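You operate a simulated robot arm through the tools that you are given. There is no shell and no other tool.

Carry out the task below with a simulated two-armed robot. There is one attempt and no reset: what you move stays moved.

JOB
Zip the blue storage bag and pump it flat.
Fine: the pump goes back and the valve cap ends shut. Set down upright: green pump.

The check looks at the end state, three seconds after you hand in, the way a careful person would. Anything else that was tipped, shoved, dropped, spilled or broken makes it a failure. Lids that push on must go on centred and level and be pressed home; caps that screw on are set level and turned clockwise until they are tight.

ROBOT AND FRAMES
Two 7-joint arms with two-finger grippers on one trunk that stands fixed in place. Base frame: the origin is at the foot of the trunk, x ahead of it, y to its left, z up; the work surface is at about z = 0.62. Readings come in m, rad, newtons and seconds.
The left shoulder is at [0.088, 0.174, 1.051], the right one opposite. With the tool pointing down near the work surface each hand reaches from about 0.1 to 0.88 m from the base axis, measured 20 degrees to its own side. Payload 2.94 kg a hand.
The tool frame of a hand sits at the grasp point between the pads (the TCP): z along the fingers, y along the line on which they close. The tips reach 0.03 m beyond it. The gripper opens to 0.138 m; its body begins 0.109 m behind the TCP.
Orientation is that of the tool frame in the base frame, as [roll, pitch, yaw] about the fixed x, y, z axes, in that order (R = Rz(yaw) Ry(pitch) Rx(roll)). With the fingers straight down and closing along the base's y, the tool's x points along the base's -x, its y along +y and its z along -z.

CONTROLS
- The arms move only by the tool move_arm. It takes "left_deltas", "right_deltas" or both (then of equal length, played together; a hand with none holds still); each is a list of rows, each a list of 2 entries, a list of its own where there are three numbers: the shift along the base's x, y, z in mm, then the turn, a rotation vector about the base's x, y, z in rad. In form: [[[tx, ty, tz], [rx, ry, rz]], ...]. A call has 1 to 20 rows; each row is the pose to reach, as a shift and turn from the pose commanded when the call began. "left_fingers" and "right_fingers" are, for a hand that has rows, the gripper command, from -1 (shut) to 1 (fully open), values between in proportion, set as the call begins (left out, the last holds). Rows are played at 5 a second. More than 0.05 m and 0.15 rad between two rows, or a gripper value outside its range, and nothing of the call is played. Where a pose cannot be reached the arm comes as near as it can. A force on the tool above 40 N (or 10 N above the force at the start of the call, whichever is more), or a blocked arm, ends the call early, and 0.2 s more pass. The fingers move at their own pace (about 0.045 m/s each) and stop on an object; they squeeze with about 21 N. The grip force told is the motor's: it shows also when the fingers shut on nothing. Time passes only in rows, and 0.2 s behind the last, so rows that repeat a pose let the fingers close. The reply holds the time, the measured pose of the TCP, the force on the tool along the base axes, the opening and the grip force, in the units named above and with some noise, with the torque about the TCP (base axes, N m) and any sound that the robot's microphone picked up, and new pictures: "show" is both (left out), scene, wrist or none (wrist: the cameras of the hands that moved).
- Cameras (640 x 400 px; columns grow to the right, rows downward): "scene" is now at [0.1897, -0.041, 1.5171]; the picture's right is [-0.58, -0.81, -0.00], its down [-0.65, 0.46, -0.60] and it looks along [0.49, -0.35, -0.80] (base axes); focal length 339 px, centre (320, 200). "left" rides on the left gripper at [0.071, -0.019, -0.146] in its tool frame; the picture's right is [0.26, 0.97, 0.00], its down [-0.85, 0.23, -0.48] and it looks along [-0.46, 0.13, 0.88] (tool axes); focal length 280 px, centre (320, 200). "right" rides on the right gripper at [0.071, 0.019, -0.146] in its tool frame; the picture's right is [-0.26, 0.97, 0.00], its down [-0.85, -0.23, -0.48] and it looks along [-0.46, -0.12, 0.88] (tool axes); focal length 280 px, centre (320, 200). There is no depth. A picture from a camera that has moved, and an enlarged one, comes with that camera's place and axes in the base frame and with its lens.
- raise_lower(by): moves the trunk up (or, below 0, down) by that many m; the arms and the scene camera ride with it, the base frame stays. It gives what a move gives, with no picture.
- turn_head(pan, tilt): turns the head with the scene camera to pan (to the left, within 2.094 rad either way) and tilt (down, from -0.506 to 1.204), counted from straight ahead of the robot (the tilt from the chest, where the trunk bows). It gives what a move gives, and a new picture of the scene camera.
- zoom(camera, box): a new picture of the part [left, top, right, bottom] of that camera's present view, enlarged. It takes no simulated time.
- sign_off(): hands the job in; it is judged then, once.

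Places have to be worked out from the pictures, the camera data and where the tool is seen. Open the grippers and draw the arms clear of the work before you hand the job in, unless the task says otherwise.

The tools are called by a JSON object that holds its "method" and its "body". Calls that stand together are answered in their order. move_arm: Moves the arms, as the interface text tells. Its arguments: {"type":"object","properties":{"left_deltas":{"type":"array"},"left_fingers":{"type":"number"},"right_deltas":{"type":"array"},"right_fingers":{"type":"number"},"show":{"type":"string","enum":["both","scene","wrist","none"]}},"required":[]} The other tools are called the same way: raise_lower (by) moves the trunk up or down; turn_head (pan, tilt) turns the head that bears the scene camera; zoom (camera, box) takes an enlarged picture of a part of a camera's view; sign_off () hands the job in.

At the start:

```text
time: 0.0
left_position: [0.5083, -0.0427, 1.1088]
left_ee_rot: [3.141, 0.0, 3.141]
left_ft_force: [-0.5, 0.0, -0.3]
left_wrist_torque: [0.03, 0.02, -0.02]
left_width: 0.1381
left_grip_force: 0.1
right_position: [0.3974, -0.6184, 1.1331]
right_ee_rot: [-3.141, 0.0, -3.141]
right_ft_force: [0.4, 0.0, -0.5]
right_wrist_torque: [0.03, 0.03, 0.02]
right_width: 0.1381
right_grip_force: 0.0
trunk travel left (down, up): [-0.225, 0.509]
head pan, tilt (commanded): [-0.62, 0.929]
```

scene: 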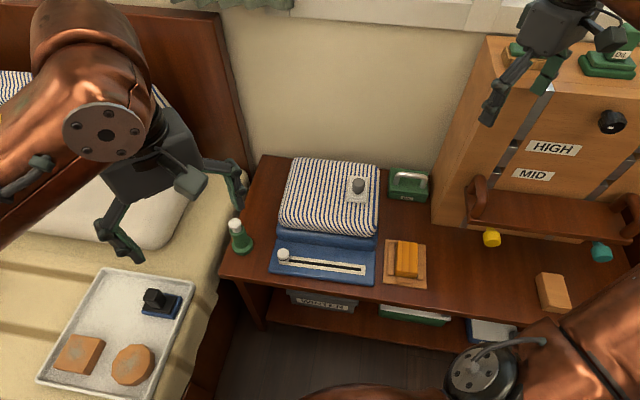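
right: 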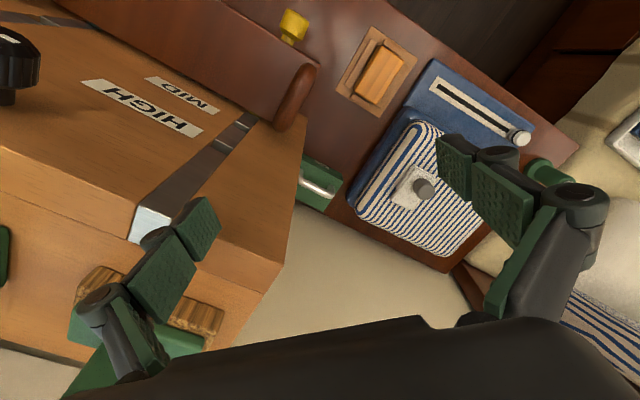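
left: 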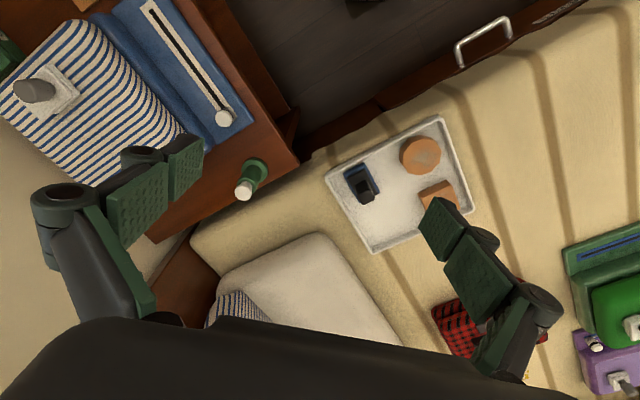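

I start by looking closely at the pictures: the blue bag with a striped folded content, a zip slider on a white track, a valve with grey cap, a green thing to the right. I zoom in to identify each.

{"method": "zoom", "body": {"camera": "scene", "box": [220, 140, 440, 300]}}

{"method": "zoom", "body": {"camera": "right", "box": [280, 50, 560, 260]}}

{"method": "zoom", "body": {"camera": "left", "box": [0, 0, 320, 220]}}

{"method": "zoom", "body": {"camera": "left", "box": [400, 200, 640, 400]}}

{"method": "zoom", "body": {"camera": "scene", "box": [420, 0, 640, 160]}}

{"method": "zoom", "body": {"camera": "scene", "box": [380, 150, 640, 340]}}

```text
2.50 times, centred on (330, 220) of scene
camera zoom: at [0.1897, -0.041, 1.5171], right [-0.58, -0.81, 0.0], down [-0.65, 0.46, -0.6], along [0.49, -0.35, -0.8], focal length 848 px, centre (295, 150)
```

zoom: 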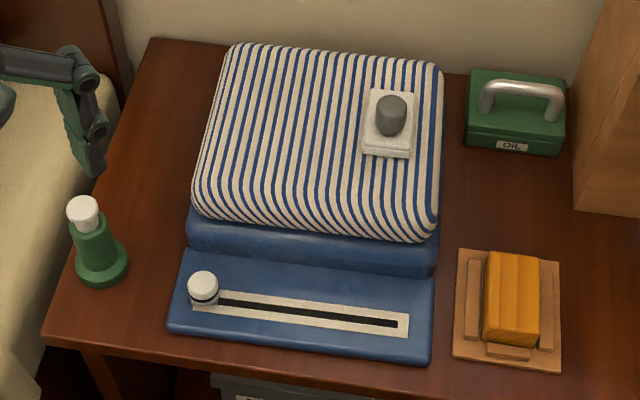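

```text
1.90 times, centred on (420, 155) of right
camera zoom: at [0.329, -0.5995, 1.2793], right [0.26, 0.97, 0.0], down [0.85, -0.23, 0.48], along [0.46, -0.12, -0.88], focal length 534 px, centre (130, 286)
```

zoom: 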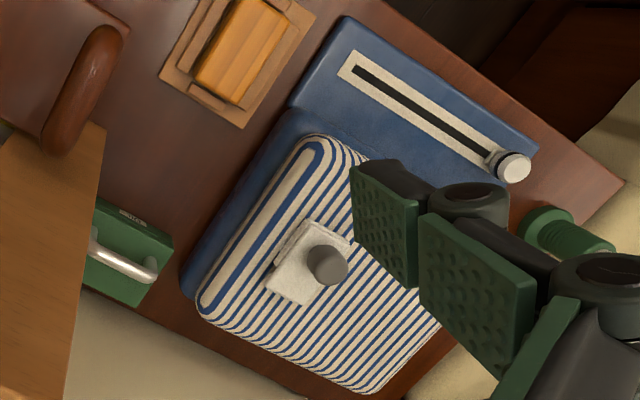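

```text
1.82 times, centred on (160, 110) of left
camera zoom: at [0.4381, -0.0613, 1.2551], right [-0.26, 0.97, 0.0], down [0.85, 0.23, 0.48], along [0.46, 0.13, -0.88], focal length 510 px, centre (611, 364)
```

zoom: 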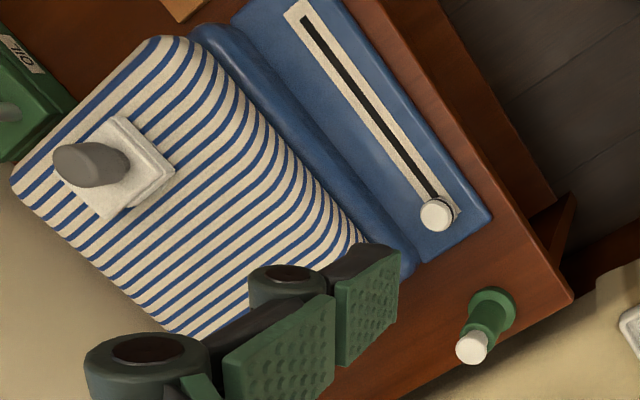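

```text
2.00 times, centred on (520, 300) of left
camera zoom: at [0.4381, -0.0613, 1.2551], right [-0.26, 0.97, 0.0], down [0.85, 0.23, 0.48], along [0.46, 0.13, -0.88], focal length 561 px, centre (-80, 0)
```

zoom: 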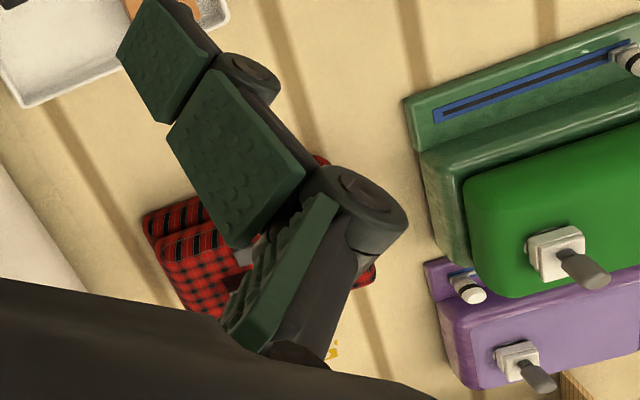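

```text
2.50 times, centred on (530, 80) of scene
camera zoom: at [0.1897, -0.041, 1.5171], right [-0.58, -0.81, 0.0], down [-0.65, 0.46, -0.6], along [0.49, -0.35, -0.8], focal length 848 px, centre (-205, 500)
```

zoom: 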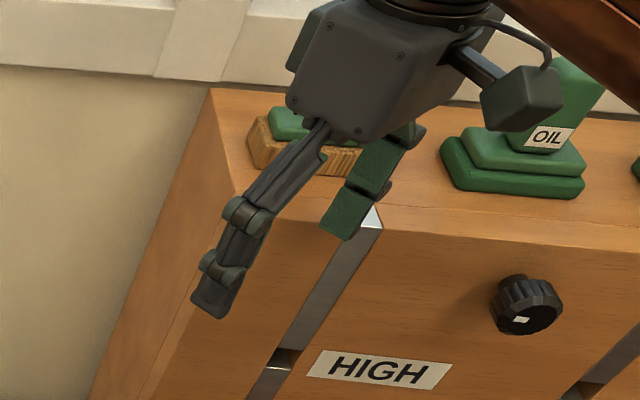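

```text
2.11 times, centred on (510, 245) of scene
camera zoom: at [0.1897, -0.041, 1.5171], right [-0.58, -0.81, 0.0], down [-0.65, 0.46, -0.6], along [0.49, -0.35, -0.8], focal length 714 px, centre (-80, 105)
```

zoom: 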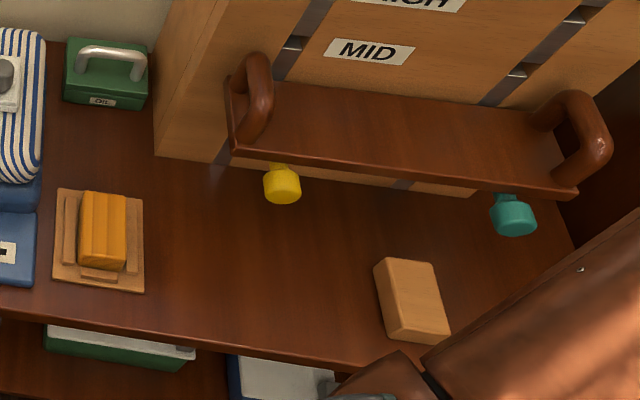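

The green pump with the white plunger looks to stand at the desk's left front corner, and the slider is at the left end of its track. I turn the head to look over the rest of the room before moving anything.

{"method": "turn_head", "body": {"pan": 0.3, "tilt": 0.9}}

{"method": "turn_head", "body": {"pan": -1.2, "tilt": 0.9}}

{"method": "turn_head", "body": {"pan": -0.62, "tilt": 0.93}}

```text
time: 1.2
left_position: [0.5078, -0.0429, 1.1086]
left_ee_rot: [-3.141, 0.0, 3.142]
left_ft_force: [-0.8, -0.4, 1.0]
left_wrist_torque: [0.0, -0.01, 0.02]
left_width: 0.1378
left_grip_force: 0.0
right_position: [0.3979, -0.618, 1.1331]
right_ee_rot: [-3.141, 0.0, -3.14]
right_ft_force: [-0.6, -0.3, -0.5]
right_wrist_torque: [-0.02, 0.0, -0.03]
right_width: 0.1377
right_grip_force: 0.1
trunk travel left (down, up): [-0.225, 0.509]
head pan, tilt (commanded): [0.3, 0.901]
camera scene: at [0.2016, 0.0242, 1.5192], right [0.29, -0.96, 0.0], down [-0.75, -0.23, -0.62], along [0.59, 0.18, -0.78], focal length 339 px, centre (320, 200)
```

scene: 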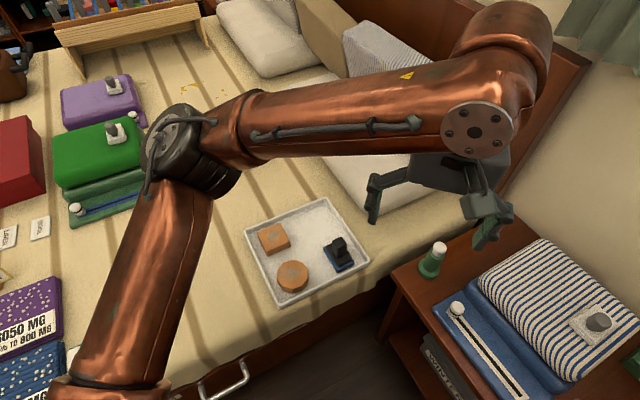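

```text
time: 2.8
left_position: [0.5083, -0.0424, 1.1082]
left_ee_rot: [3.141, 0.001, 3.141]
left_ft_force: [-0.8, -0.6, -0.4]
left_wrist_torque: [0.0, -0.02, 0.03]
left_width: 0.1379
left_grip_force: 0.0
right_position: [0.398, -0.6197, 1.1334]
right_ee_rot: [-3.141, 0.001, 3.141]
right_ft_force: [0.3, 0.9, -1.1]
right_wrist_torque: [0.01, 0.0, -0.02]
right_width: 0.1383
right_grip_force: 0.0
trunk travel left (down, up): [-0.225, 0.509]
head pan, tilt (commanded): [-1.201, 0.901]
camera scene: at [0.1569, -0.0685, 1.5192], right [-0.93, -0.36, 0.0], down [-0.28, 0.73, -0.62], along [0.22, -0.58, -0.78], focal length 339 px, centre (320, 200)
```

scene: 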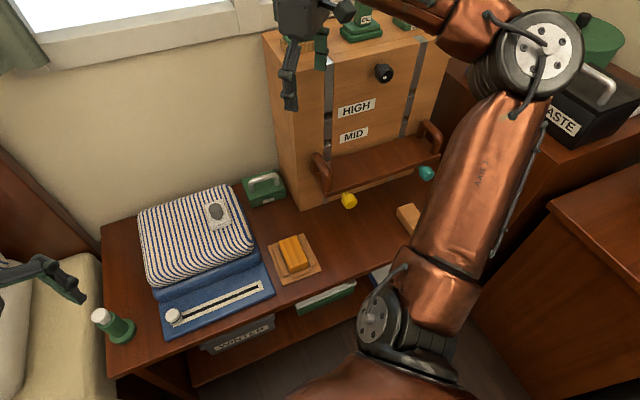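

```text
time: 3.8
left_position: [0.5096, -0.0428, 1.1106]
left_ee_rot: [-3.141, 0.001, -3.141]
left_ft_force: [1.2, -0.2, 0.2]
left_wrist_torque: [-0.04, -0.01, -0.01]
left_width: 0.1382
left_grip_force: 0.1
right_position: [0.3989, -0.619, 1.1342]
right_ee_rot: [3.141, 0.001, -3.141]
right_ft_force: [-0.2, 1.0, 0.1]
right_wrist_torque: [0.04, 0.0, 0.02]
right_width: 0.138
right_grip_force: 0.1
trunk travel left (down, up): [-0.225, 0.509]
head pan, tilt (commanded): [-0.62, 0.93]
camera scene: at [0.1896, -0.041, 1.5169], right [-0.58, -0.81, 0.0], down [-0.65, 0.47, -0.6], along [0.49, -0.35, -0.8], focal length 339 px, centre (320, 200)
```

scene: 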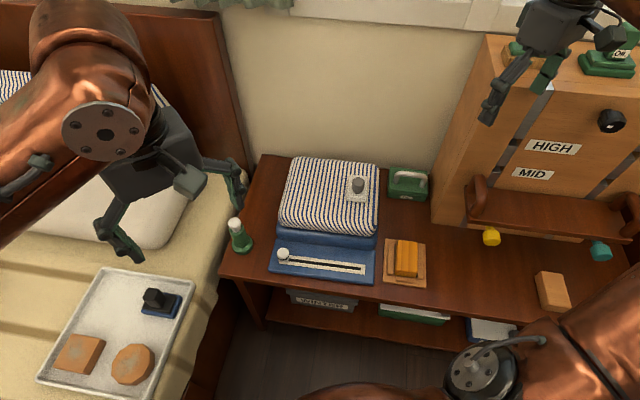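

The rest of the room looks like distractors; the green pump by the blue bag is the one to use. I bring the right hand over the bag, turned about -45° to match the desk, to view the valve from near.

{"method": "move_arm", "body": {"right_deltas": [[[23, 34, 0], [0, 0, -0.07]], [[46, 68, 0], [0, 0, -0.14]], [[70, 102, 0], [0, 0, -0.21]], [[93, 137, 0], [0, 0, -0.28]], [[116, 171, 0], [0, 0, -0.35]], [[140, 205, 0], [0, 0, -0.42]], [[163, 239, 0], [0, 0, -0.5]], [[163, 239, -45], [0, 0, -0.57]], [[163, 239, -90], [0, 0, -0.64]], [[163, 239, -135], [0, 0, -0.71]], [[163, 239, -177], [0, 0, -0.78]]], "show": "both"}}

```text
time: 6.2
left_position: [0.5093, -0.0432, 1.1082]
left_ee_rot: [3.141, -0.001, 3.14]
left_ft_force: [-0.6, 0.6, 0.2]
left_wrist_torque: [-0.01, 0.04, -0.02]
left_width: 0.1381
left_grip_force: 0.0
right_position: [0.5599, -0.3794, 0.9513]
right_ee_rot: [-3.141, -0.003, 2.36]
right_ft_force: [0.3, 0.1, -0.2]
right_wrist_torque: [-0.03, 0.04, -0.04]
right_width: 0.1379
right_grip_force: 0.1
trunk travel left (down, up): [-0.225, 0.509]
head pan, tilt (commanded): [-0.62, 0.93]
camera scene: at [0.1905, -0.041, 1.5168], right [-0.58, -0.81, 0.0], down [-0.65, 0.47, -0.6], along [0.49, -0.35, -0.8], focal length 339 px, centre (320, 200)
camera right: at [0.5242, -0.3152, 1.0974], right [0.87, 0.5, 0.0], down [0.44, -0.76, 0.47], along [0.24, -0.41, -0.88], focal length 280 px, centre (320, 200)
```

scene: 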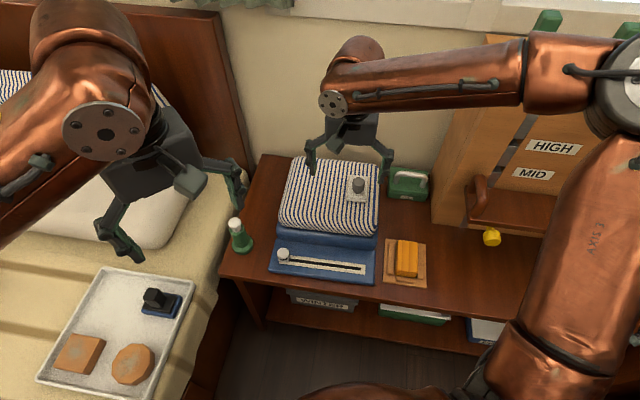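
right: 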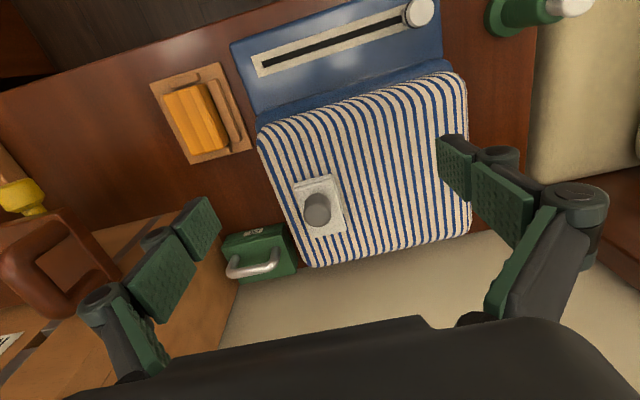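

The cap triangulates to about (0.612, -0.470, 0.79). I zoom in on the valve, pump and slider in the nearer right camera picture.

{"method": "zoom", "body": {"camera": "right", "box": [270, 160, 370, 260]}}

{"method": "zoom", "body": {"camera": "right", "box": [380, 0, 620, 120]}}

{"method": "zoom", "body": {"camera": "scene", "box": [330, 160, 390, 210]}}

{"method": "zoom", "body": {"camera": "scene", "box": [215, 205, 305, 275]}}

```text
4.00 times, centred on (320, 210) of right
camera zoom: at [0.5242, -0.3152, 1.0974], right [0.87, 0.5, 0.0], down [0.44, -0.76, 0.47], along [0.24, -0.41, -0.88], focal length 1122 px, centre (320, 160)
```

zoom: 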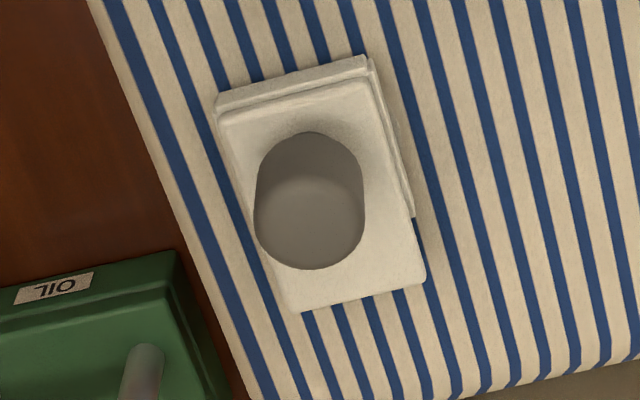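

```text
2.67 times, centred on (500, 60) of right
camera zoom: at [0.5242, -0.3152, 1.0974], right [0.87, 0.5, 0.0], down [0.44, -0.76, 0.47], along [0.24, -0.41, -0.88], focal length 748 px, centre (-160, 573)
```

zoom: 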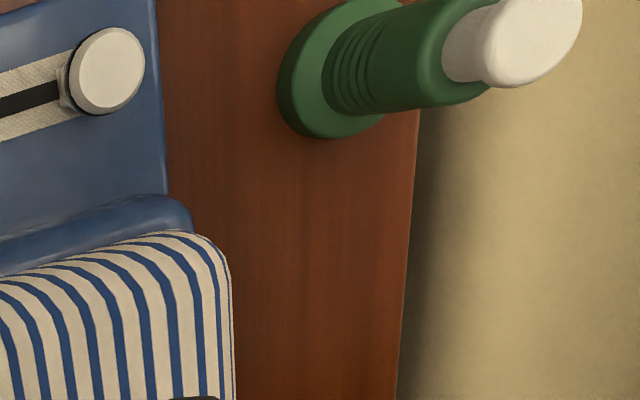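

```text
8.00 times, centred on (360, 185) of scene
camera zoom: at [0.1905, -0.041, 1.5168], right [-0.58, -0.81, 0.0], down [-0.65, 0.47, -0.6], along [0.49, -0.35, -0.8], focal length 2713 px, centre (0, 320)
```

zoom: 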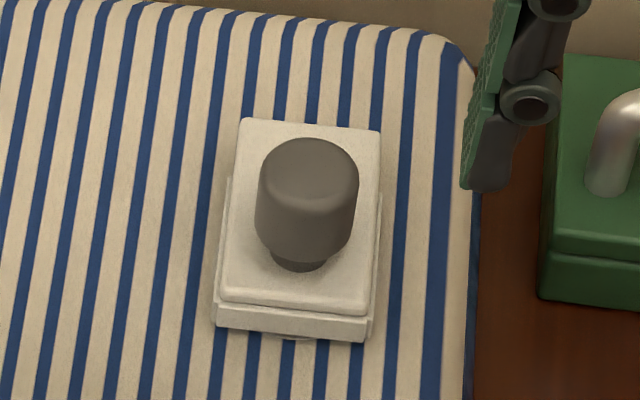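

```text
5.71 times, centred on (260, 240) of scene
camera zoom: at [0.1905, -0.041, 1.5168], right [-0.58, -0.81, 0.0], down [-0.65, 0.47, -0.6], along [0.49, -0.35, -0.8], focal length 1938 px, centre (663, -29)
```

zoom: 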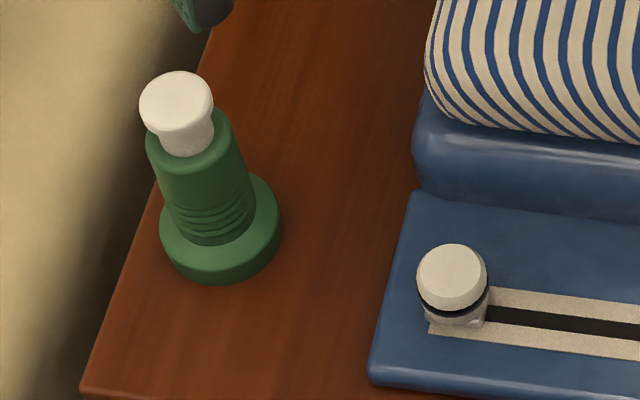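

The valve has a white two-layer plate with a grey knob on top, maybe a flap. I zoom to the other bags' valves and to this one in the left camera to compare.

{"method": "zoom", "body": {"camera": "left", "box": [580, 300, 640, 400]}}

{"method": "zoom", "body": {"camera": "left", "box": [0, 60, 100, 140]}}

{"method": "zoom", "body": {"camera": "left", "box": [200, 80, 290, 210]}}

```text
4.00 times, centred on (610, 350) of left
camera zoom: at [0.4388, -0.0614, 1.2547], right [-0.26, 0.97, 0.0], down [0.85, 0.23, 0.48], along [0.46, 0.13, -0.88], focal length 1122 px, centre (-840, -400)
```

zoom: 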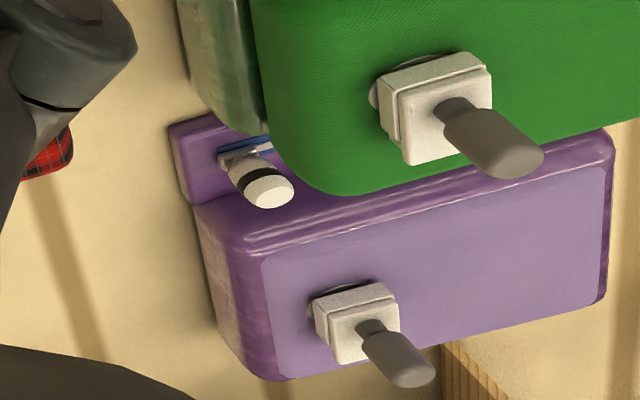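

```text
5.00 times, centred on (50, 100) of left
camera zoom: at [0.4388, -0.0614, 1.2547], right [-0.26, 0.97, 0.0], down [0.85, 0.23, 0.48], along [0.46, 0.13, -0.88], focal length 1402 px, centre (1670, 700)
```

zoom: 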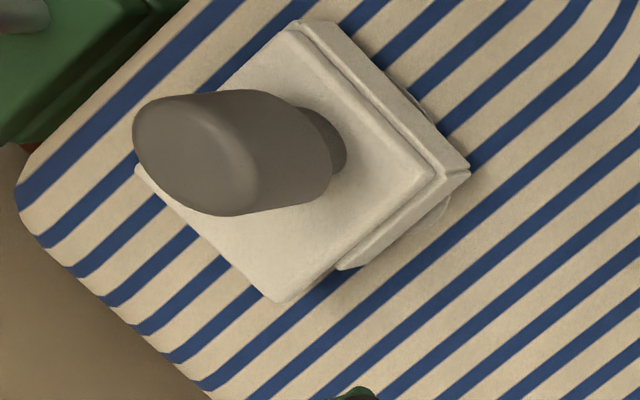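

```text
3.08 times, centred on (245, 145) of left
camera zoom: at [0.4388, -0.0614, 1.2547], right [-0.26, 0.97, 0.0], down [0.85, 0.23, 0.48], along [0.46, 0.13, -0.88], focal length 863 px, centre (551, 369)
```

zoom: 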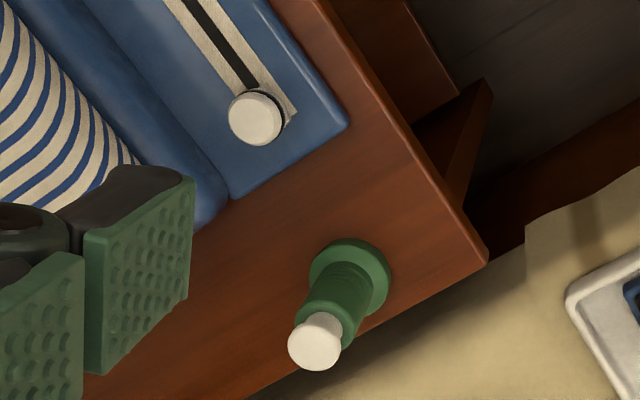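

I can't yet tell if the lid is hinged or ajar, so I tilt the right hand to see the valve from a lower angle.

{"method": "move_arm", "body": {"right_deltas": [[[-8, 6, -20], [-0.09, -0.09, 0]], [[-16, 12, -40], [-0.18, -0.18, 0]], [[-24, 18, -60], [-0.27, -0.27, 0]], [[-33, 24, -77], [-0.354, -0.354, 0]], [[-33, 24, -77], [-0.354, -0.354, 0]]], "show": "wrist"}}

{"method": "zoom", "body": {"camera": "right", "box": [260, 150, 380, 250]}}

```text
time: 7.4
left_position: [0.5083, -0.0421, 1.1099]
left_ee_rot: [-3.142, 0.0, -3.141]
left_ft_force: [0.6, -0.6, 0.3]
left_wrist_torque: [-0.01, 0.01, 0.02]
left_width: 0.1381
left_grip_force: 0.0
right_position: [0.5265, -0.3533, 0.8801]
right_ee_rot: [-3.138, 0.502, 2.363]
right_ft_force: [1.2, 0.3, 0.7]
right_wrist_torque: [-0.02, -0.02, -0.02]
right_width: 0.1383
right_grip_force: 0.0
trunk travel left (down, up): [-0.225, 0.509]
head pan, tilt (commanded): [-0.62, 0.93]
camera right: at [0.4483, -0.2475, 0.9735], right [0.84, 0.53, 0.12], down [0.21, -0.53, 0.83], along [0.5, -0.67, -0.55], focal length 280 px, centre (320, 200)
```

right: 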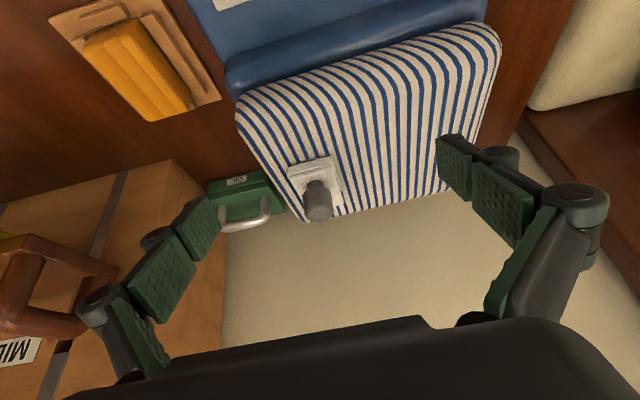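

```text
4.00 times, centred on (320, 200) of right
camera zoom: at [0.4483, -0.2475, 0.9735], right [0.84, 0.53, 0.12], down [0.21, -0.53, 0.83], along [0.5, -0.67, -0.55], focal length 1122 px, centre (320, 200)
```

zoom: 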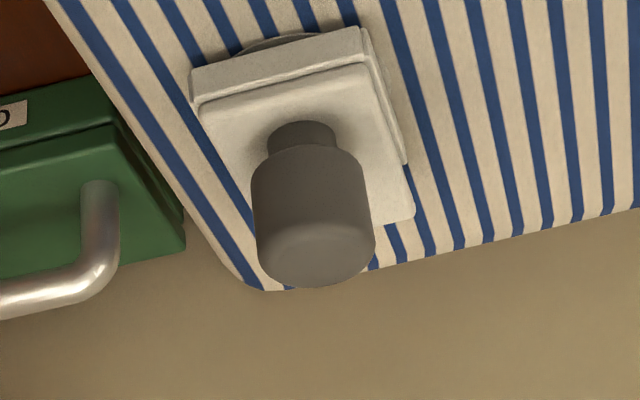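

The lid plate seems to overhang its base at the back. I swing the hand 0.6 rad to see the valve from the right-front side.

{"method": "move_arm", "body": {"right_deltas": [[[-10, -14, 0], [0, 0, 0.12]], [[-20, -28, 0], [0, 0, 0.24]], [[-30, -42, 0], [0, 0, 0.36]], [[-40, -56, 0], [0, 0, 0.48]], [[-49, -71, 0], [0, 0, 0.6]], [[-49, -71, 0], [0, 0, 0.6]]], "show": "wrist"}}

{"method": "zoom", "body": {"camera": "right", "box": [260, 150, 380, 250]}}

```text
time: 8.8
left_position: [0.5105, -0.0424, 1.1082]
left_ee_rot: [-3.142, -0.001, -3.14]
left_ft_force: [-0.5, 0.3, 0.1]
left_wrist_torque: [-0.04, -0.01, 0.03]
left_width: 0.1377
left_grip_force: 0.0
right_position: [0.4931, -0.4346, 0.8807]
right_ee_rot: [-3.138, 0.5, 2.962]
right_ft_force: [0.4, 0.4, 0.0]
right_wrist_torque: [0.01, 0.01, 0.01]
right_width: 0.1379
right_grip_force: 0.1
right hand out of reach, approached as far as the arm can: row 2, 3, 4, 5, 6
trunk travel left (down, up): [-0.225, 0.509]
head pan, tilt (commanded): [-0.62, 0.93]
camera right: at [0.3679, -0.3914, 0.9759], right [0.4, 0.91, 0.12], down [0.47, -0.32, 0.82], along [0.79, -0.27, -0.55], focal length 280 px, centre (320, 200)
```

right: 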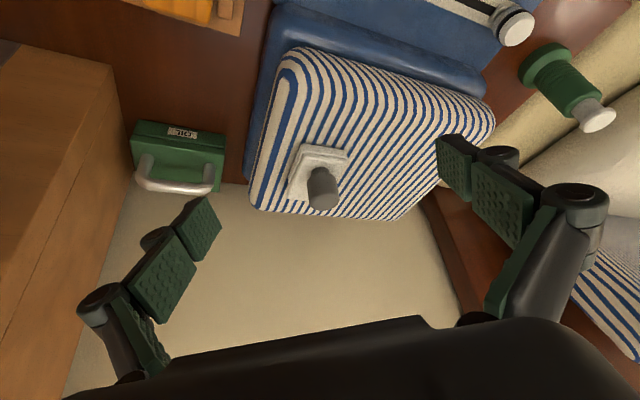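

```text
4.00 times, centred on (320, 200) of right
camera zoom: at [0.3679, -0.3914, 0.9759], right [0.4, 0.91, 0.12], down [0.47, -0.32, 0.82], along [0.79, -0.27, -0.55], focal length 1122 px, centre (320, 200)
```

zoom: 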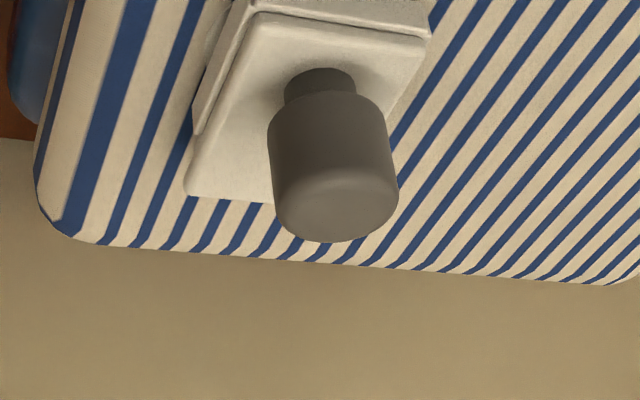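

The lid extends back beyond its base with the knob centred over the port, so it may be a rear-hinged flap; I'll settle this after zipping. I swing the right hand back and move the left arm to the left out of the way.

{"method": "move_arm", "body": {"right_deltas": [[[7, 16, 10], [0, 0, -0.12]], [[14, 32, 20], [0, 0, -0.24]], [[21, 48, 30], [0, 0, -0.36]], [[28, 64, 40], [0, 0, -0.48]], [[34, 81, 50], [0, 0, -0.6]]], "left_deltas": [[[-10, 40, 0], [0, 0, 0]], [[-20, 80, 0], [0, 0, 0]], [[-30, 120, 0], [0, 0, 0]], [[-40, 160, 0], [0, 0, 0]], [[-50, 190, 0], [0, 0, 0]]], "show": "none"}}

```text
time: 10.0
left_position: [0.4588, 0.1522, 1.1087]
left_ee_rot: [-3.141, 0.001, 3.141]
left_ft_force: [0.8, 0.5, 0.0]
left_wrist_torque: [-0.06, -0.02, -0.01]
left_width: 0.138
left_grip_force: 0.0
right_position: [0.5237, -0.3497, 0.9311]
right_ee_rot: [-3.136, 0.502, 2.363]
right_ft_force: [-0.3, 0.0, 0.4]
right_wrist_torque: [-0.03, 0.0, -0.03]
right_width: 0.1382
right_grip_force: 0.1
right hand out of reach, approached as far as the arm can: row 1
trunk travel left (down, up): [-0.225, 0.509]
head pan, tilt (commanded): [-0.62, 0.93]
```

Now I untilt the right hand and bring it above the slider at about (0.611, -0.217), staying at z 0.81, with fingers half closed.

{"method": "move_arm", "body": {"right_deltas": [[[17, 27, -20], [0.07, 0.07, 0]], [[34, 54, -45], [0.14, 0.14, 0]], [[51, 81, -70], [0.21, 0.21, 0]], [[68, 108, -96], [0.28, 0.28, 0]], [[84, 133, -121], [0.354, 0.354, 0]], [[84, 133, -121], [0.354, 0.354, 0]]], "right_fingers": 0.0, "show": "both"}}

```text
time: 11.4
left_position: [0.4591, 0.1489, 1.1111]
left_ee_rot: [-3.14, 0.002, 3.141]
left_ft_force: [-0.3, 0.1, 0.9]
left_wrist_torque: [-0.04, 0.02, 0.0]
left_width: 0.138
left_grip_force: 0.1
right_position: [0.59, -0.2377, 0.8198]
right_ee_rot: [3.141, -0.001, 2.361]
right_ft_force: [0.4, -0.2, -0.4]
right_wrist_torque: [0.0, 0.0, -0.02]
right_width: 0.0688
right_grip_force: 0.1
right hand out of reach, approached as far as the arm can: row 5, 6
trunk travel left (down, up): [-0.225, 0.509]
head pan, tilt (commanded): [-0.62, 0.93]
camera scene: at [0.1897, -0.04, 1.517], right [-0.58, -0.81, 0.0], down [-0.65, 0.47, -0.6], along [0.49, -0.35, -0.8], focal length 339 px, centre (320, 200)
camera right: at [0.5532, -0.1734, 0.9658], right [0.86, 0.5, 0.0], down [0.44, -0.76, 0.47], along [0.24, -0.41, -0.88], focal length 280 px, centre (320, 200)
```

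scene: 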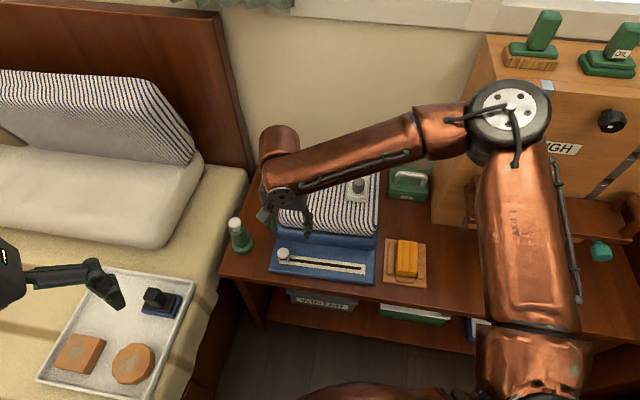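
right: 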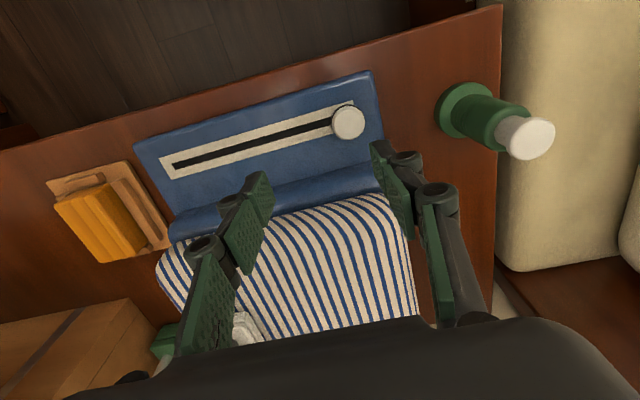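

The slider target was slightly out of reach with this yaw, which suggests a wrist limit rather than arm length. I retry the position with the hand yawed back by +0.35 to learn which way helps.

{"method": "move_arm", "body": {"right_deltas": [[[4, 5, -2], [0, 0, 0.09]], [[8, 10, -4], [0, 0, 0.18]], [[13, 16, -7], [0, 0, 0.27]], [[18, 21, -10], [0, 0, 0.35]], [[18, 21, -10], [0, 0, 0.35]]], "show": "wrist"}}

```text
time: 12.6
left_position: [0.4601, 0.1492, 1.11]
left_ee_rot: [3.141, 0.0, -3.141]
left_ft_force: [0.0, -0.7, -1.1]
left_wrist_torque: [0.0, 0.02, -0.01]
left_width: 0.138
left_grip_force: 0.0
right_position: [0.5878, -0.2363, 0.8204]
right_ee_rot: [3.14, 0.0, 2.714]
right_ft_force: [-1.3, -1.3, -0.7]
right_wrist_torque: [0.04, -0.02, 0.03]
right_width: 0.0688
right_grip_force: 0.0
right hand out of reach, approached as far as the arm can: row 1, 2, 3, 4, 5
trunk travel left (down, up): [-0.225, 0.509]
head pan, tilt (commanded): [-0.62, 0.93]
camera right: at [0.5328, -0.1897, 0.965], right [0.64, 0.77, 0.0], down [0.68, -0.56, 0.48], along [0.37, -0.3, -0.88], focal length 280 px, centre (320, 200)
```

right: 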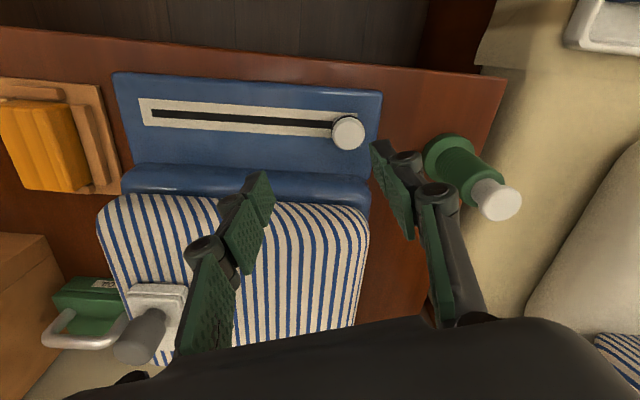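

The yaw changed but the position stuck, so some other joint is at its limit. I raise the hand and push forward-left at greater height to see where the limit lies.

{"method": "move_arm", "body": {"right_deltas": [[[0, 0, 40], [0, 0, -0.1]], [[0, 0, 80], [0, 0, -0.2]], [[0, 0, 120], [0, 0, -0.3]], [[20, 20, 120], [0, 0, -0.35]], [[40, 40, 120], [0, 0, -0.35]], [[60, 60, 120], [0, 0, -0.35]]], "show": "scene"}}

```text
time: 14.0
left_position: [0.4608, 0.1484, 1.1077]
left_ee_rot: [-3.141, -0.001, 3.14]
left_ft_force: [0.7, -0.5, -0.3]
left_wrist_torque: [0.0, 0.05, -0.01]
left_width: 0.1379
left_grip_force: 0.1
right_position: [0.6016, -0.2204, 0.957]
right_ee_rot: [3.129, -0.001, 2.363]
right_ft_force: [0.2, 0.5, 0.3]
right_wrist_torque: [0.02, 0.07, -0.03]
right_width: 0.0692
right_grip_force: 0.0
right hand out of reach, approached as far as the arm can: row 4, 5, 6
trunk travel left (down, up): [-0.225, 0.509]
head pan, tilt (commanded): [-0.62, 0.93]
camera scene: at [0.191, -0.0411, 1.5166], right [-0.58, -0.81, 0.0], down [-0.65, 0.47, -0.6], along [0.49, -0.35, -0.8], focal length 339 px, centre (320, 200)
```

scene: 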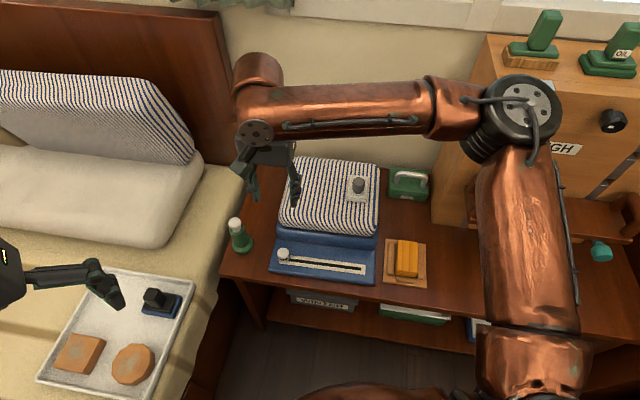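

The limit appears around (0.60, -0.22). I probe +x and then +y alone to find which direction is blocked.

{"method": "move_arm", "body": {"right_deltas": [[[-20, -20, 0], [0, 0, 0]], [[-20, 20, 0], [0, 0, 0]], [[-20, 60, 0], [0, 0, 0]], [[-20, 100, 0], [0, 0, 0]]], "show": "none"}}

{"method": "move_arm", "body": {"right_deltas": [[[0, -40, 0], [0, 0, 0]], [[20, -80, 0], [0, 0, 0]], [[50, -110, 0], [0, 0, 0]], [[80, -110, 0], [0, 0, 0]], [[120, -110, 0], [0, 0, 0]]], "show": "scene"}}

```text
time: 15.0
left_position: [0.4595, 0.1508, 1.1103]
left_ee_rot: [-3.14, 0.0, -3.142]
left_ft_force: [-0.2, 0.3, -0.4]
left_wrist_torque: [-0.09, 0.0, -0.02]
left_width: 0.1377
left_grip_force: 0.1
right_position: [0.5535, -0.1779, 0.9578]
right_ee_rot: [-3.141, 0.001, 2.364]
right_ft_force: [-0.1, 0.4, 0.6]
right_wrist_torque: [-0.02, 0.03, 0.03]
right_width: 0.0691
right_grip_force: 0.1
right hand out of reach, approached as far as the arm can: row 2, 3, 4
trunk travel left (down, up): [-0.225, 0.509]
head pan, tilt (commanded): [-0.62, 0.93]
```

```text
time: 16.2
left_position: [0.4608, 0.1476, 1.1086]
left_ee_rot: [3.141, 0.0, -3.141]
left_ft_force: [-0.4, 0.6, 0.4]
left_wrist_torque: [-0.01, 0.04, 0.0]
left_width: 0.1381
left_grip_force: 0.0
right_position: [0.6528, -0.2933, 0.9613]
right_ee_rot: [3.14, 0.001, 2.359]
right_ft_force: [0.7, -0.9, 0.4]
right_wrist_torque: [0.01, -0.02, 0.02]
right_width: 0.069
right_grip_force: 0.1
right hand out of reach, approached as far as the arm can: row 5
trunk travel left (down, up): [-0.225, 0.509]
head pan, tilt (commanded): [-0.62, 0.93]
camera scene: at [0.1901, -0.0413, 1.5168], right [-0.58, -0.81, 0.0], down [-0.65, 0.47, -0.6], along [0.49, -0.35, -0.8], focal length 339 px, centre (320, 200)
```

scene: 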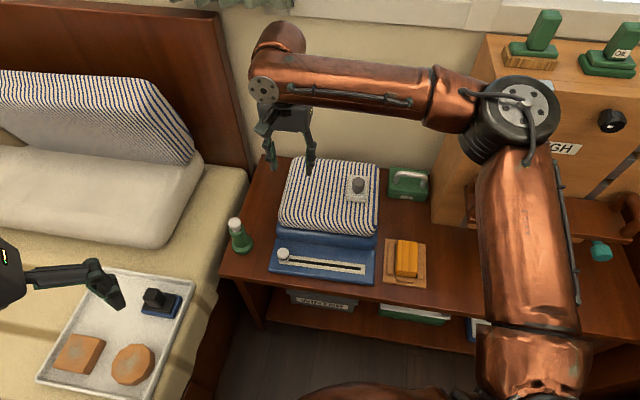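

The elbow stays fixed in every picture while the hand moves on a circle about it, so the arm is in a poor configuration. I retract near the body with the default yaw, then I'll reach forward along the -20° line so the elbow may follow.

{"method": "move_arm", "body": {"right_deltas": [[[-40, 0, 0], [0, 0, 0.12]], [[-80, 0, 10], [0, 0, 0.24]], [[-120, 0, 20], [0, 0, 0.36]], [[-160, 0, 30], [0, 0, 0.48]], [[-200, 5, 40], [0, 0, 0.6]], [[-240, 10, 40], [0, 0, 0.7]], [[-280, 20, 40], [0, 0, 0.78]], [[-320, 40, 40], [0, 0, 0.78]], [[-360, 60, 40], [0, 0, 0.78]]], "show": "scene"}}

```text
time: 18.2
left_position: [0.4589, 0.1496, 1.1097]
left_ee_rot: [-3.14, -0.001, 3.141]
left_ft_force: [0.1, 0.9, 0.2]
left_wrist_torque: [-0.06, -0.01, 0.03]
left_width: 0.1381
left_grip_force: 0.1
right_position: [0.3098, -0.2341, 1.03]
right_ee_rot: [-3.14, -0.004, 3.141]
right_ft_force: [-0.1, 0.2, 0.5]
right_wrist_torque: [-0.08, -0.08, 0.01]
right_width: 0.0686
right_grip_force: 0.0
right hand out of reach, approached as far as the arm can: row 9
trunk travel left (down, up): [-0.225, 0.509]
head pan, tilt (commanded): [-0.62, 0.93]
camera scene: at [0.1887, -0.0387, 1.5172], right [-0.58, -0.81, 0.0], down [-0.65, 0.47, -0.6], along [0.49, -0.35, -0.8], focal length 339 px, centre (320, 200)
```

scene: 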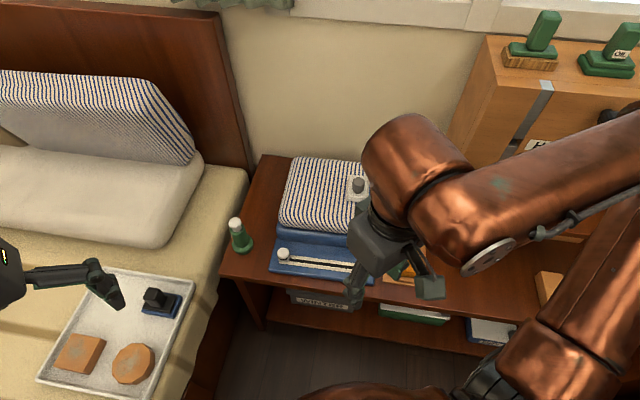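

Now I reach forward with the default yaw towards the slider, staying above it.

{"method": "move_arm", "body": {"right_deltas": [[[33, 1, -10], [0, 0, 0]], [[66, 2, -20], [0, 0, 0]], [[99, 4, -30], [0, 0, 0]], [[132, 6, -50], [0, 0, 0]], [[165, 8, -70], [0, 0, 0]], [[198, 9, -90], [0, 0, 0]], [[231, 11, -110], [0, 0, 0]], [[264, 12, -140], [0, 0, 0]], [[297, 13, -170], [0, 0, 0]], [[320, 13, -190], [0, 0, 0]]], "show": "scene"}}

```text
time: 20.4
left_position: [0.4592, 0.1479, 1.1093]
left_ee_rot: [3.141, 0.0, 3.142]
left_ft_force: [-1.2, 0.2, 0.6]
left_wrist_torque: [-0.05, -0.03, 0.01]
left_width: 0.1381
left_grip_force: 0.0
right_position: [0.6047, -0.2419, 0.8473]
right_ee_rot: [3.141, 0.003, -3.141]
right_ft_force: [-0.7, 0.4, 0.1]
right_wrist_torque: [-0.03, -0.01, 0.03]
right_width: 0.0692
right_grip_force: 0.0
right hand out of reach, approached as far as the arm can: row 9, 10
trunk travel left (down, up): [-0.225, 0.509]
head pan, tilt (commanded): [-0.62, 0.93]
camera scene: at [0.189, -0.0395, 1.5171], right [-0.58, -0.81, 0.0], down [-0.65, 0.47, -0.6], along [0.49, -0.35, -0.8], focal length 339 px, centre (320, 200)
```

scene: 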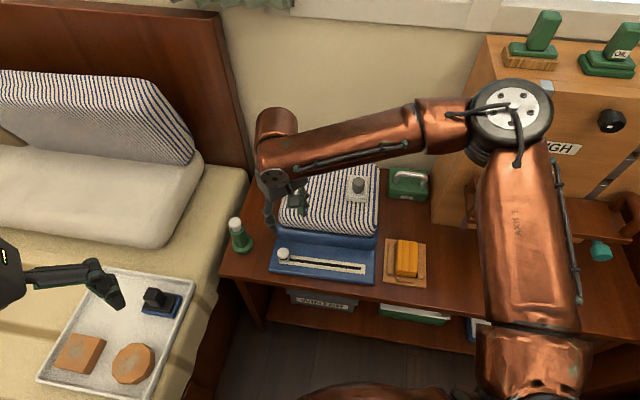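

The elbow halts at the same spot again. I raise the trunk by 0.15 m so the forearm slopes down, which may free the wrist and shoulder joints.

{"method": "raise_lower", "body": {"by": 0.15}}

{"method": "move_arm", "body": {"right_deltas": [[[0, 0, -40], [0, 0, 0]], [[0, 0, -80], [0, 0, 0]], [[0, 0, -120], [0, 0, 0]], [[20, 20, -130], [0, 0, 0]], [[40, 40, -130], [0, 0, 0]]], "show": "scene"}}

```text
time: 22.1
left_position: [0.4588, 0.1492, 1.2591]
left_ee_rot: [3.141, -0.003, -3.14]
left_ft_force: [0.5, 0.6, -0.9]
left_wrist_torque: [0.02, -0.01, -0.02]
left_width: 0.1382
left_grip_force: 0.1
right_position: [0.5831, -0.2426, 1.0613]
right_ee_rot: [3.14, 0.123, -3.141]
right_ft_force: [0.1, 0.1, -0.5]
right_wrist_torque: [-0.01, -0.02, -0.01]
right_width: 0.0688
right_grip_force: 0.0
trunk travel left (down, up): [-0.375, 0.359]
head pan, tilt (commanded): [-0.62, 0.93]
```

```text
time: 23.4
left_position: [0.4589, 0.1477, 1.2592]
left_ee_rot: [3.142, 0.0, -3.141]
left_ft_force: [0.3, -0.3, -0.3]
left_wrist_torque: [0.01, 0.0, -0.02]
left_width: 0.1381
left_grip_force: 0.0
right_position: [0.5589, -0.2562, 0.9691]
right_ee_rot: [3.138, 0.125, -3.141]
right_ft_force: [0.3, -0.1, 0.7]
right_wrist_torque: [-0.01, 0.0, 0.0]
right_width: 0.0692
right_grip_force: 0.0
right hand out of reach, approached as far as the arm can: row 1, 2, 3, 4, 5
trunk travel left (down, up): [-0.375, 0.359]
head pan, tilt (commanded): [-0.62, 0.93]
camera scene: at [0.0949, -0.0402, 1.6711], right [-0.58, -0.81, 0.0], down [-0.65, 0.47, -0.6], along [0.49, -0.35, -0.8], focal length 339 px, centre (320, 200)
```

scene: 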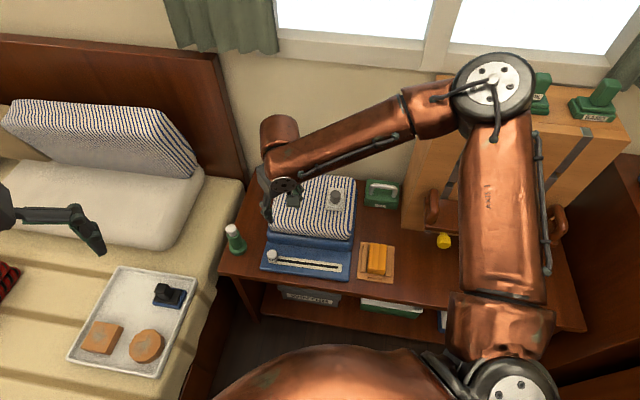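

Raising straightened the trunk and moved the shoulders back (the head camera went back 0.095 m), so lowering will bow it forward and extend the reach. I draw the right hand back and up first, then lower the trunk.

{"method": "move_arm", "body": {"right_deltas": [[[-30, -8, 36], [0, 0, 0]], [[-60, -16, 72], [0, 0, 0]], [[-90, -24, 108], [0, 0, 0]], [[-120, -32, 144], [0, 0, 0]], [[-150, -40, 180], [0, 0, 0]], [[-160, -50, 220], [0, 0, 0]]], "show": "none"}}

{"method": "raise_lower", "body": {"by": -0.25}}

{"method": "turn_head", "body": {"pan": -0.62, "tilt": 0.93}}

```text
time: 24.8
left_position: [0.4588, 0.1478, 1.2592]
left_ee_rot: [3.14, 0.001, 3.141]
left_ft_force: [-0.3, -0.1, -0.2]
left_wrist_torque: [0.0, -0.03, 0.0]
left_width: 0.1381
left_grip_force: 0.1
right_position: [0.3974, -0.3117, 1.1833]
right_ee_rot: [3.14, 0.123, -3.141]
right_ft_force: [0.9, 0.8, 0.0]
right_wrist_torque: [0.0, 0.01, -0.03]
right_width: 0.0691
right_grip_force: 0.0
trunk travel left (down, up): [-0.375, 0.359]
head pan, tilt (commanded): [-0.62, 0.93]
```

```text
time: 27.3
left_position: [0.4573, 0.1477, 1.0102]
left_ee_rot: [-3.14, 0.001, 3.141]
left_ft_force: [0.1, -0.1, -0.6]
left_wrist_torque: [-0.02, -0.04, 0.0]
left_width: 0.1378
left_grip_force: 0.2
right_position: [0.3962, -0.3123, 0.937]
right_ee_rot: [3.14, 0.125, -3.139]
right_ft_force: [-1.0, -0.7, 0.1]
right_wrist_torque: [-0.02, -0.04, 0.02]
right_width: 0.0687
right_grip_force: 0.0
trunk travel left (down, up): [-0.125, 0.609]
head pan, tilt (commanded): [-0.62, 0.93]
```

```text
time: 27.9
left_position: [0.46, 0.1476, 1.0096]
left_ee_rot: [3.141, 0.0, 3.141]
left_ft_force: [0.4, 0.2, -0.1]
left_wrist_torque: [0.0, 0.0, -0.01]
left_width: 0.1382
left_grip_force: 0.1
right_position: [0.3971, -0.3137, 0.9366]
right_ee_rot: [3.14, 0.125, 3.142]
right_ft_force: [0.3, 0.1, 0.9]
right_wrist_torque: [-0.03, -0.04, 0.01]
right_width: 0.0688
right_grip_force: 0.0
trunk travel left (down, up): [-0.125, 0.609]
head pan, tilt (commanded): [-0.62, 0.93]
camera scene: at [0.2803, -0.0404, 1.4066], right [-0.58, -0.81, 0.0], down [-0.65, 0.47, -0.6], along [0.49, -0.35, -0.8], focal length 339 px, centre (320, 200)
```

scene: 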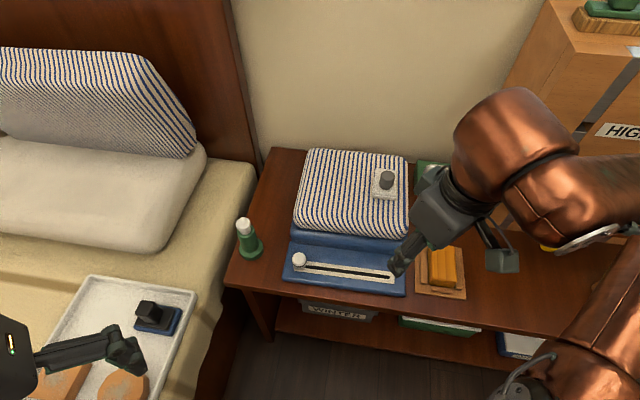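

The trunk now bows forward (camera x = 0.28). I level the hand (rotate +0.125 about y) and reach towards a point above the slider again.

{"method": "move_arm", "body": {"right_deltas": [[[35, 16, 0], [0, 0.06, 0]], [[70, 32, 0], [0, 0.125, 0]], [[105, 48, -20], [0, 0.125, 0]], [[140, 64, -40], [0, 0.125, 0]], [[175, 80, -70], [0, 0.125, 0]], [[211, 97, -100], [0, 0.125, 0]], [[211, 97, -100], [0, 0.125, 0]]], "show": "both"}}

```text
time: 29.5
left_position: [0.4586, 0.1479, 1.0093]
left_ee_rot: [3.141, 0.002, 3.14]
left_ft_force: [-0.5, -0.2, 0.1]
left_wrist_torque: [0.01, -0.05, -0.02]
left_width: 0.1381
left_grip_force: 0.1
right_position: [0.6081, -0.2162, 0.8331]
right_ee_rot: [3.141, 0.001, 3.141]
right_ft_force: [0.3, -0.2, 0.4]
right_wrist_torque: [0.0, -0.06, 0.02]
right_width: 0.069
right_grip_force: 0.0
trunk travel left (down, up): [-0.125, 0.609]
head pan, tilt (commanded): [-0.62, 0.93]
camera scene: at [0.2799, -0.0402, 1.4067], right [-0.58, -0.81, 0.0], down [-0.65, 0.47, -0.6], along [0.49, -0.35, -0.8], focal length 339 px, centre (320, 200)
camera right: at [0.539, -0.1966, 0.9787], right [0.26, 0.97, 0.0], down [0.85, -0.23, 0.48], along [0.46, -0.12, -0.88], focal length 280 px, centre (320, 200)
```

scene: 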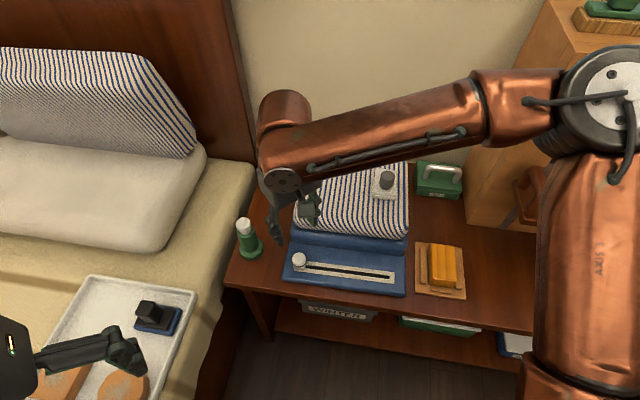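
right: 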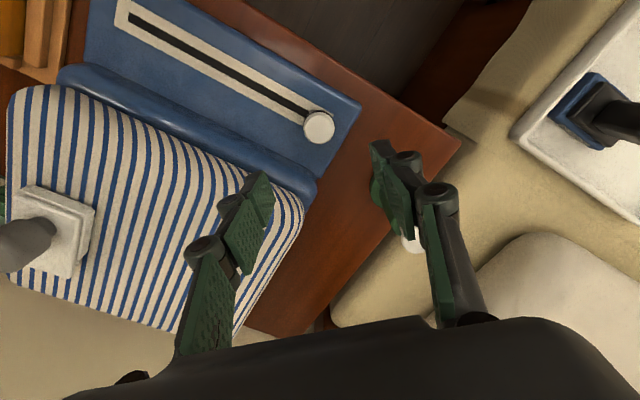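

The slider is now within reach and lies right below the TCP. I turn the hand -0.76 rad so the fingers straddle the slider along the track, and descend to z 0.73 to check.

{"method": "move_arm", "body": {"right_deltas": [[[0, 0, -10], [0, 0, -0.13]], [[0, 0, -20], [0, 0, -0.26]], [[0, 0, -40], [0, 0, -0.39]], [[0, 0, -60], [0, 0, -0.52]], [[0, 0, -80], [0, 0, -0.65]], [[1, 0, -100], [0, 0, -0.76]], [[1, 0, -100], [0, 0, -0.76]]], "show": "both"}}

```text
time: 31.1
left_position: [0.4581, 0.1485, 1.0094]
left_ee_rot: [3.141, 0.0, -3.14]
left_ft_force: [0.6, -0.2, 0.4]
left_wrist_torque: [0.01, 0.0, 0.03]
left_width: 0.1381
left_grip_force: 0.1
right_position: [0.6104, -0.2162, 0.7356]
right_ee_rot: [3.14, 0.0, 2.38]
right_ft_force: [0.2, -0.1, 0.1]
right_wrist_torque: [-0.05, -0.02, 0.0]
right_width: 0.0688
right_grip_force: 0.0
trunk travel left (down, up): [-0.125, 0.609]
head pan, tilt (commanded): [-0.62, 0.93]
camera scene: at [0.2801, -0.0401, 1.4067], right [-0.58, -0.81, 0.0], down [-0.65, 0.47, -0.6], along [0.49, -0.35, -0.8], focal length 339 px, centre (320, 200)
camera right: at [0.5732, -0.1533, 0.8819], right [0.85, 0.52, 0.0], down [0.46, -0.75, 0.47], along [0.25, -0.4, -0.88], focal length 280 px, centre (320, 200)
```

scene: 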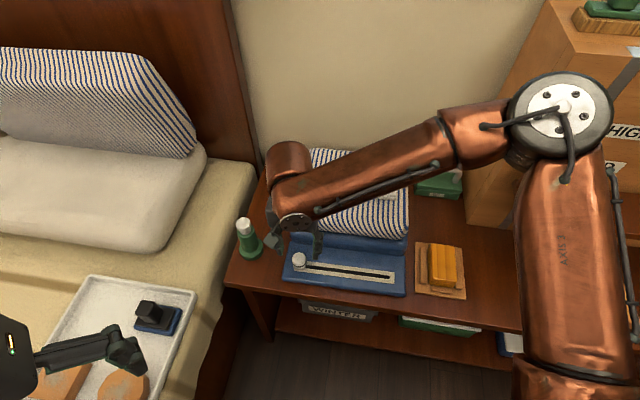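
right: 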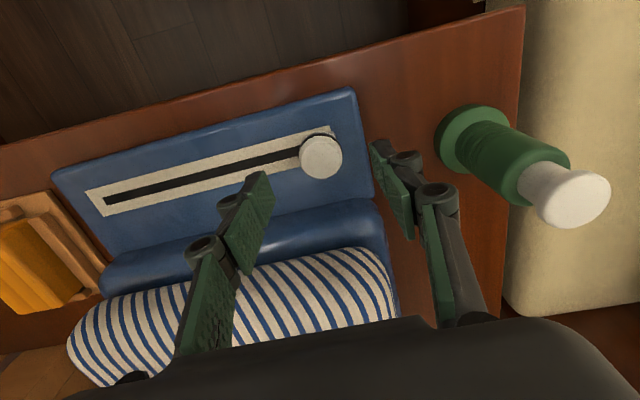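

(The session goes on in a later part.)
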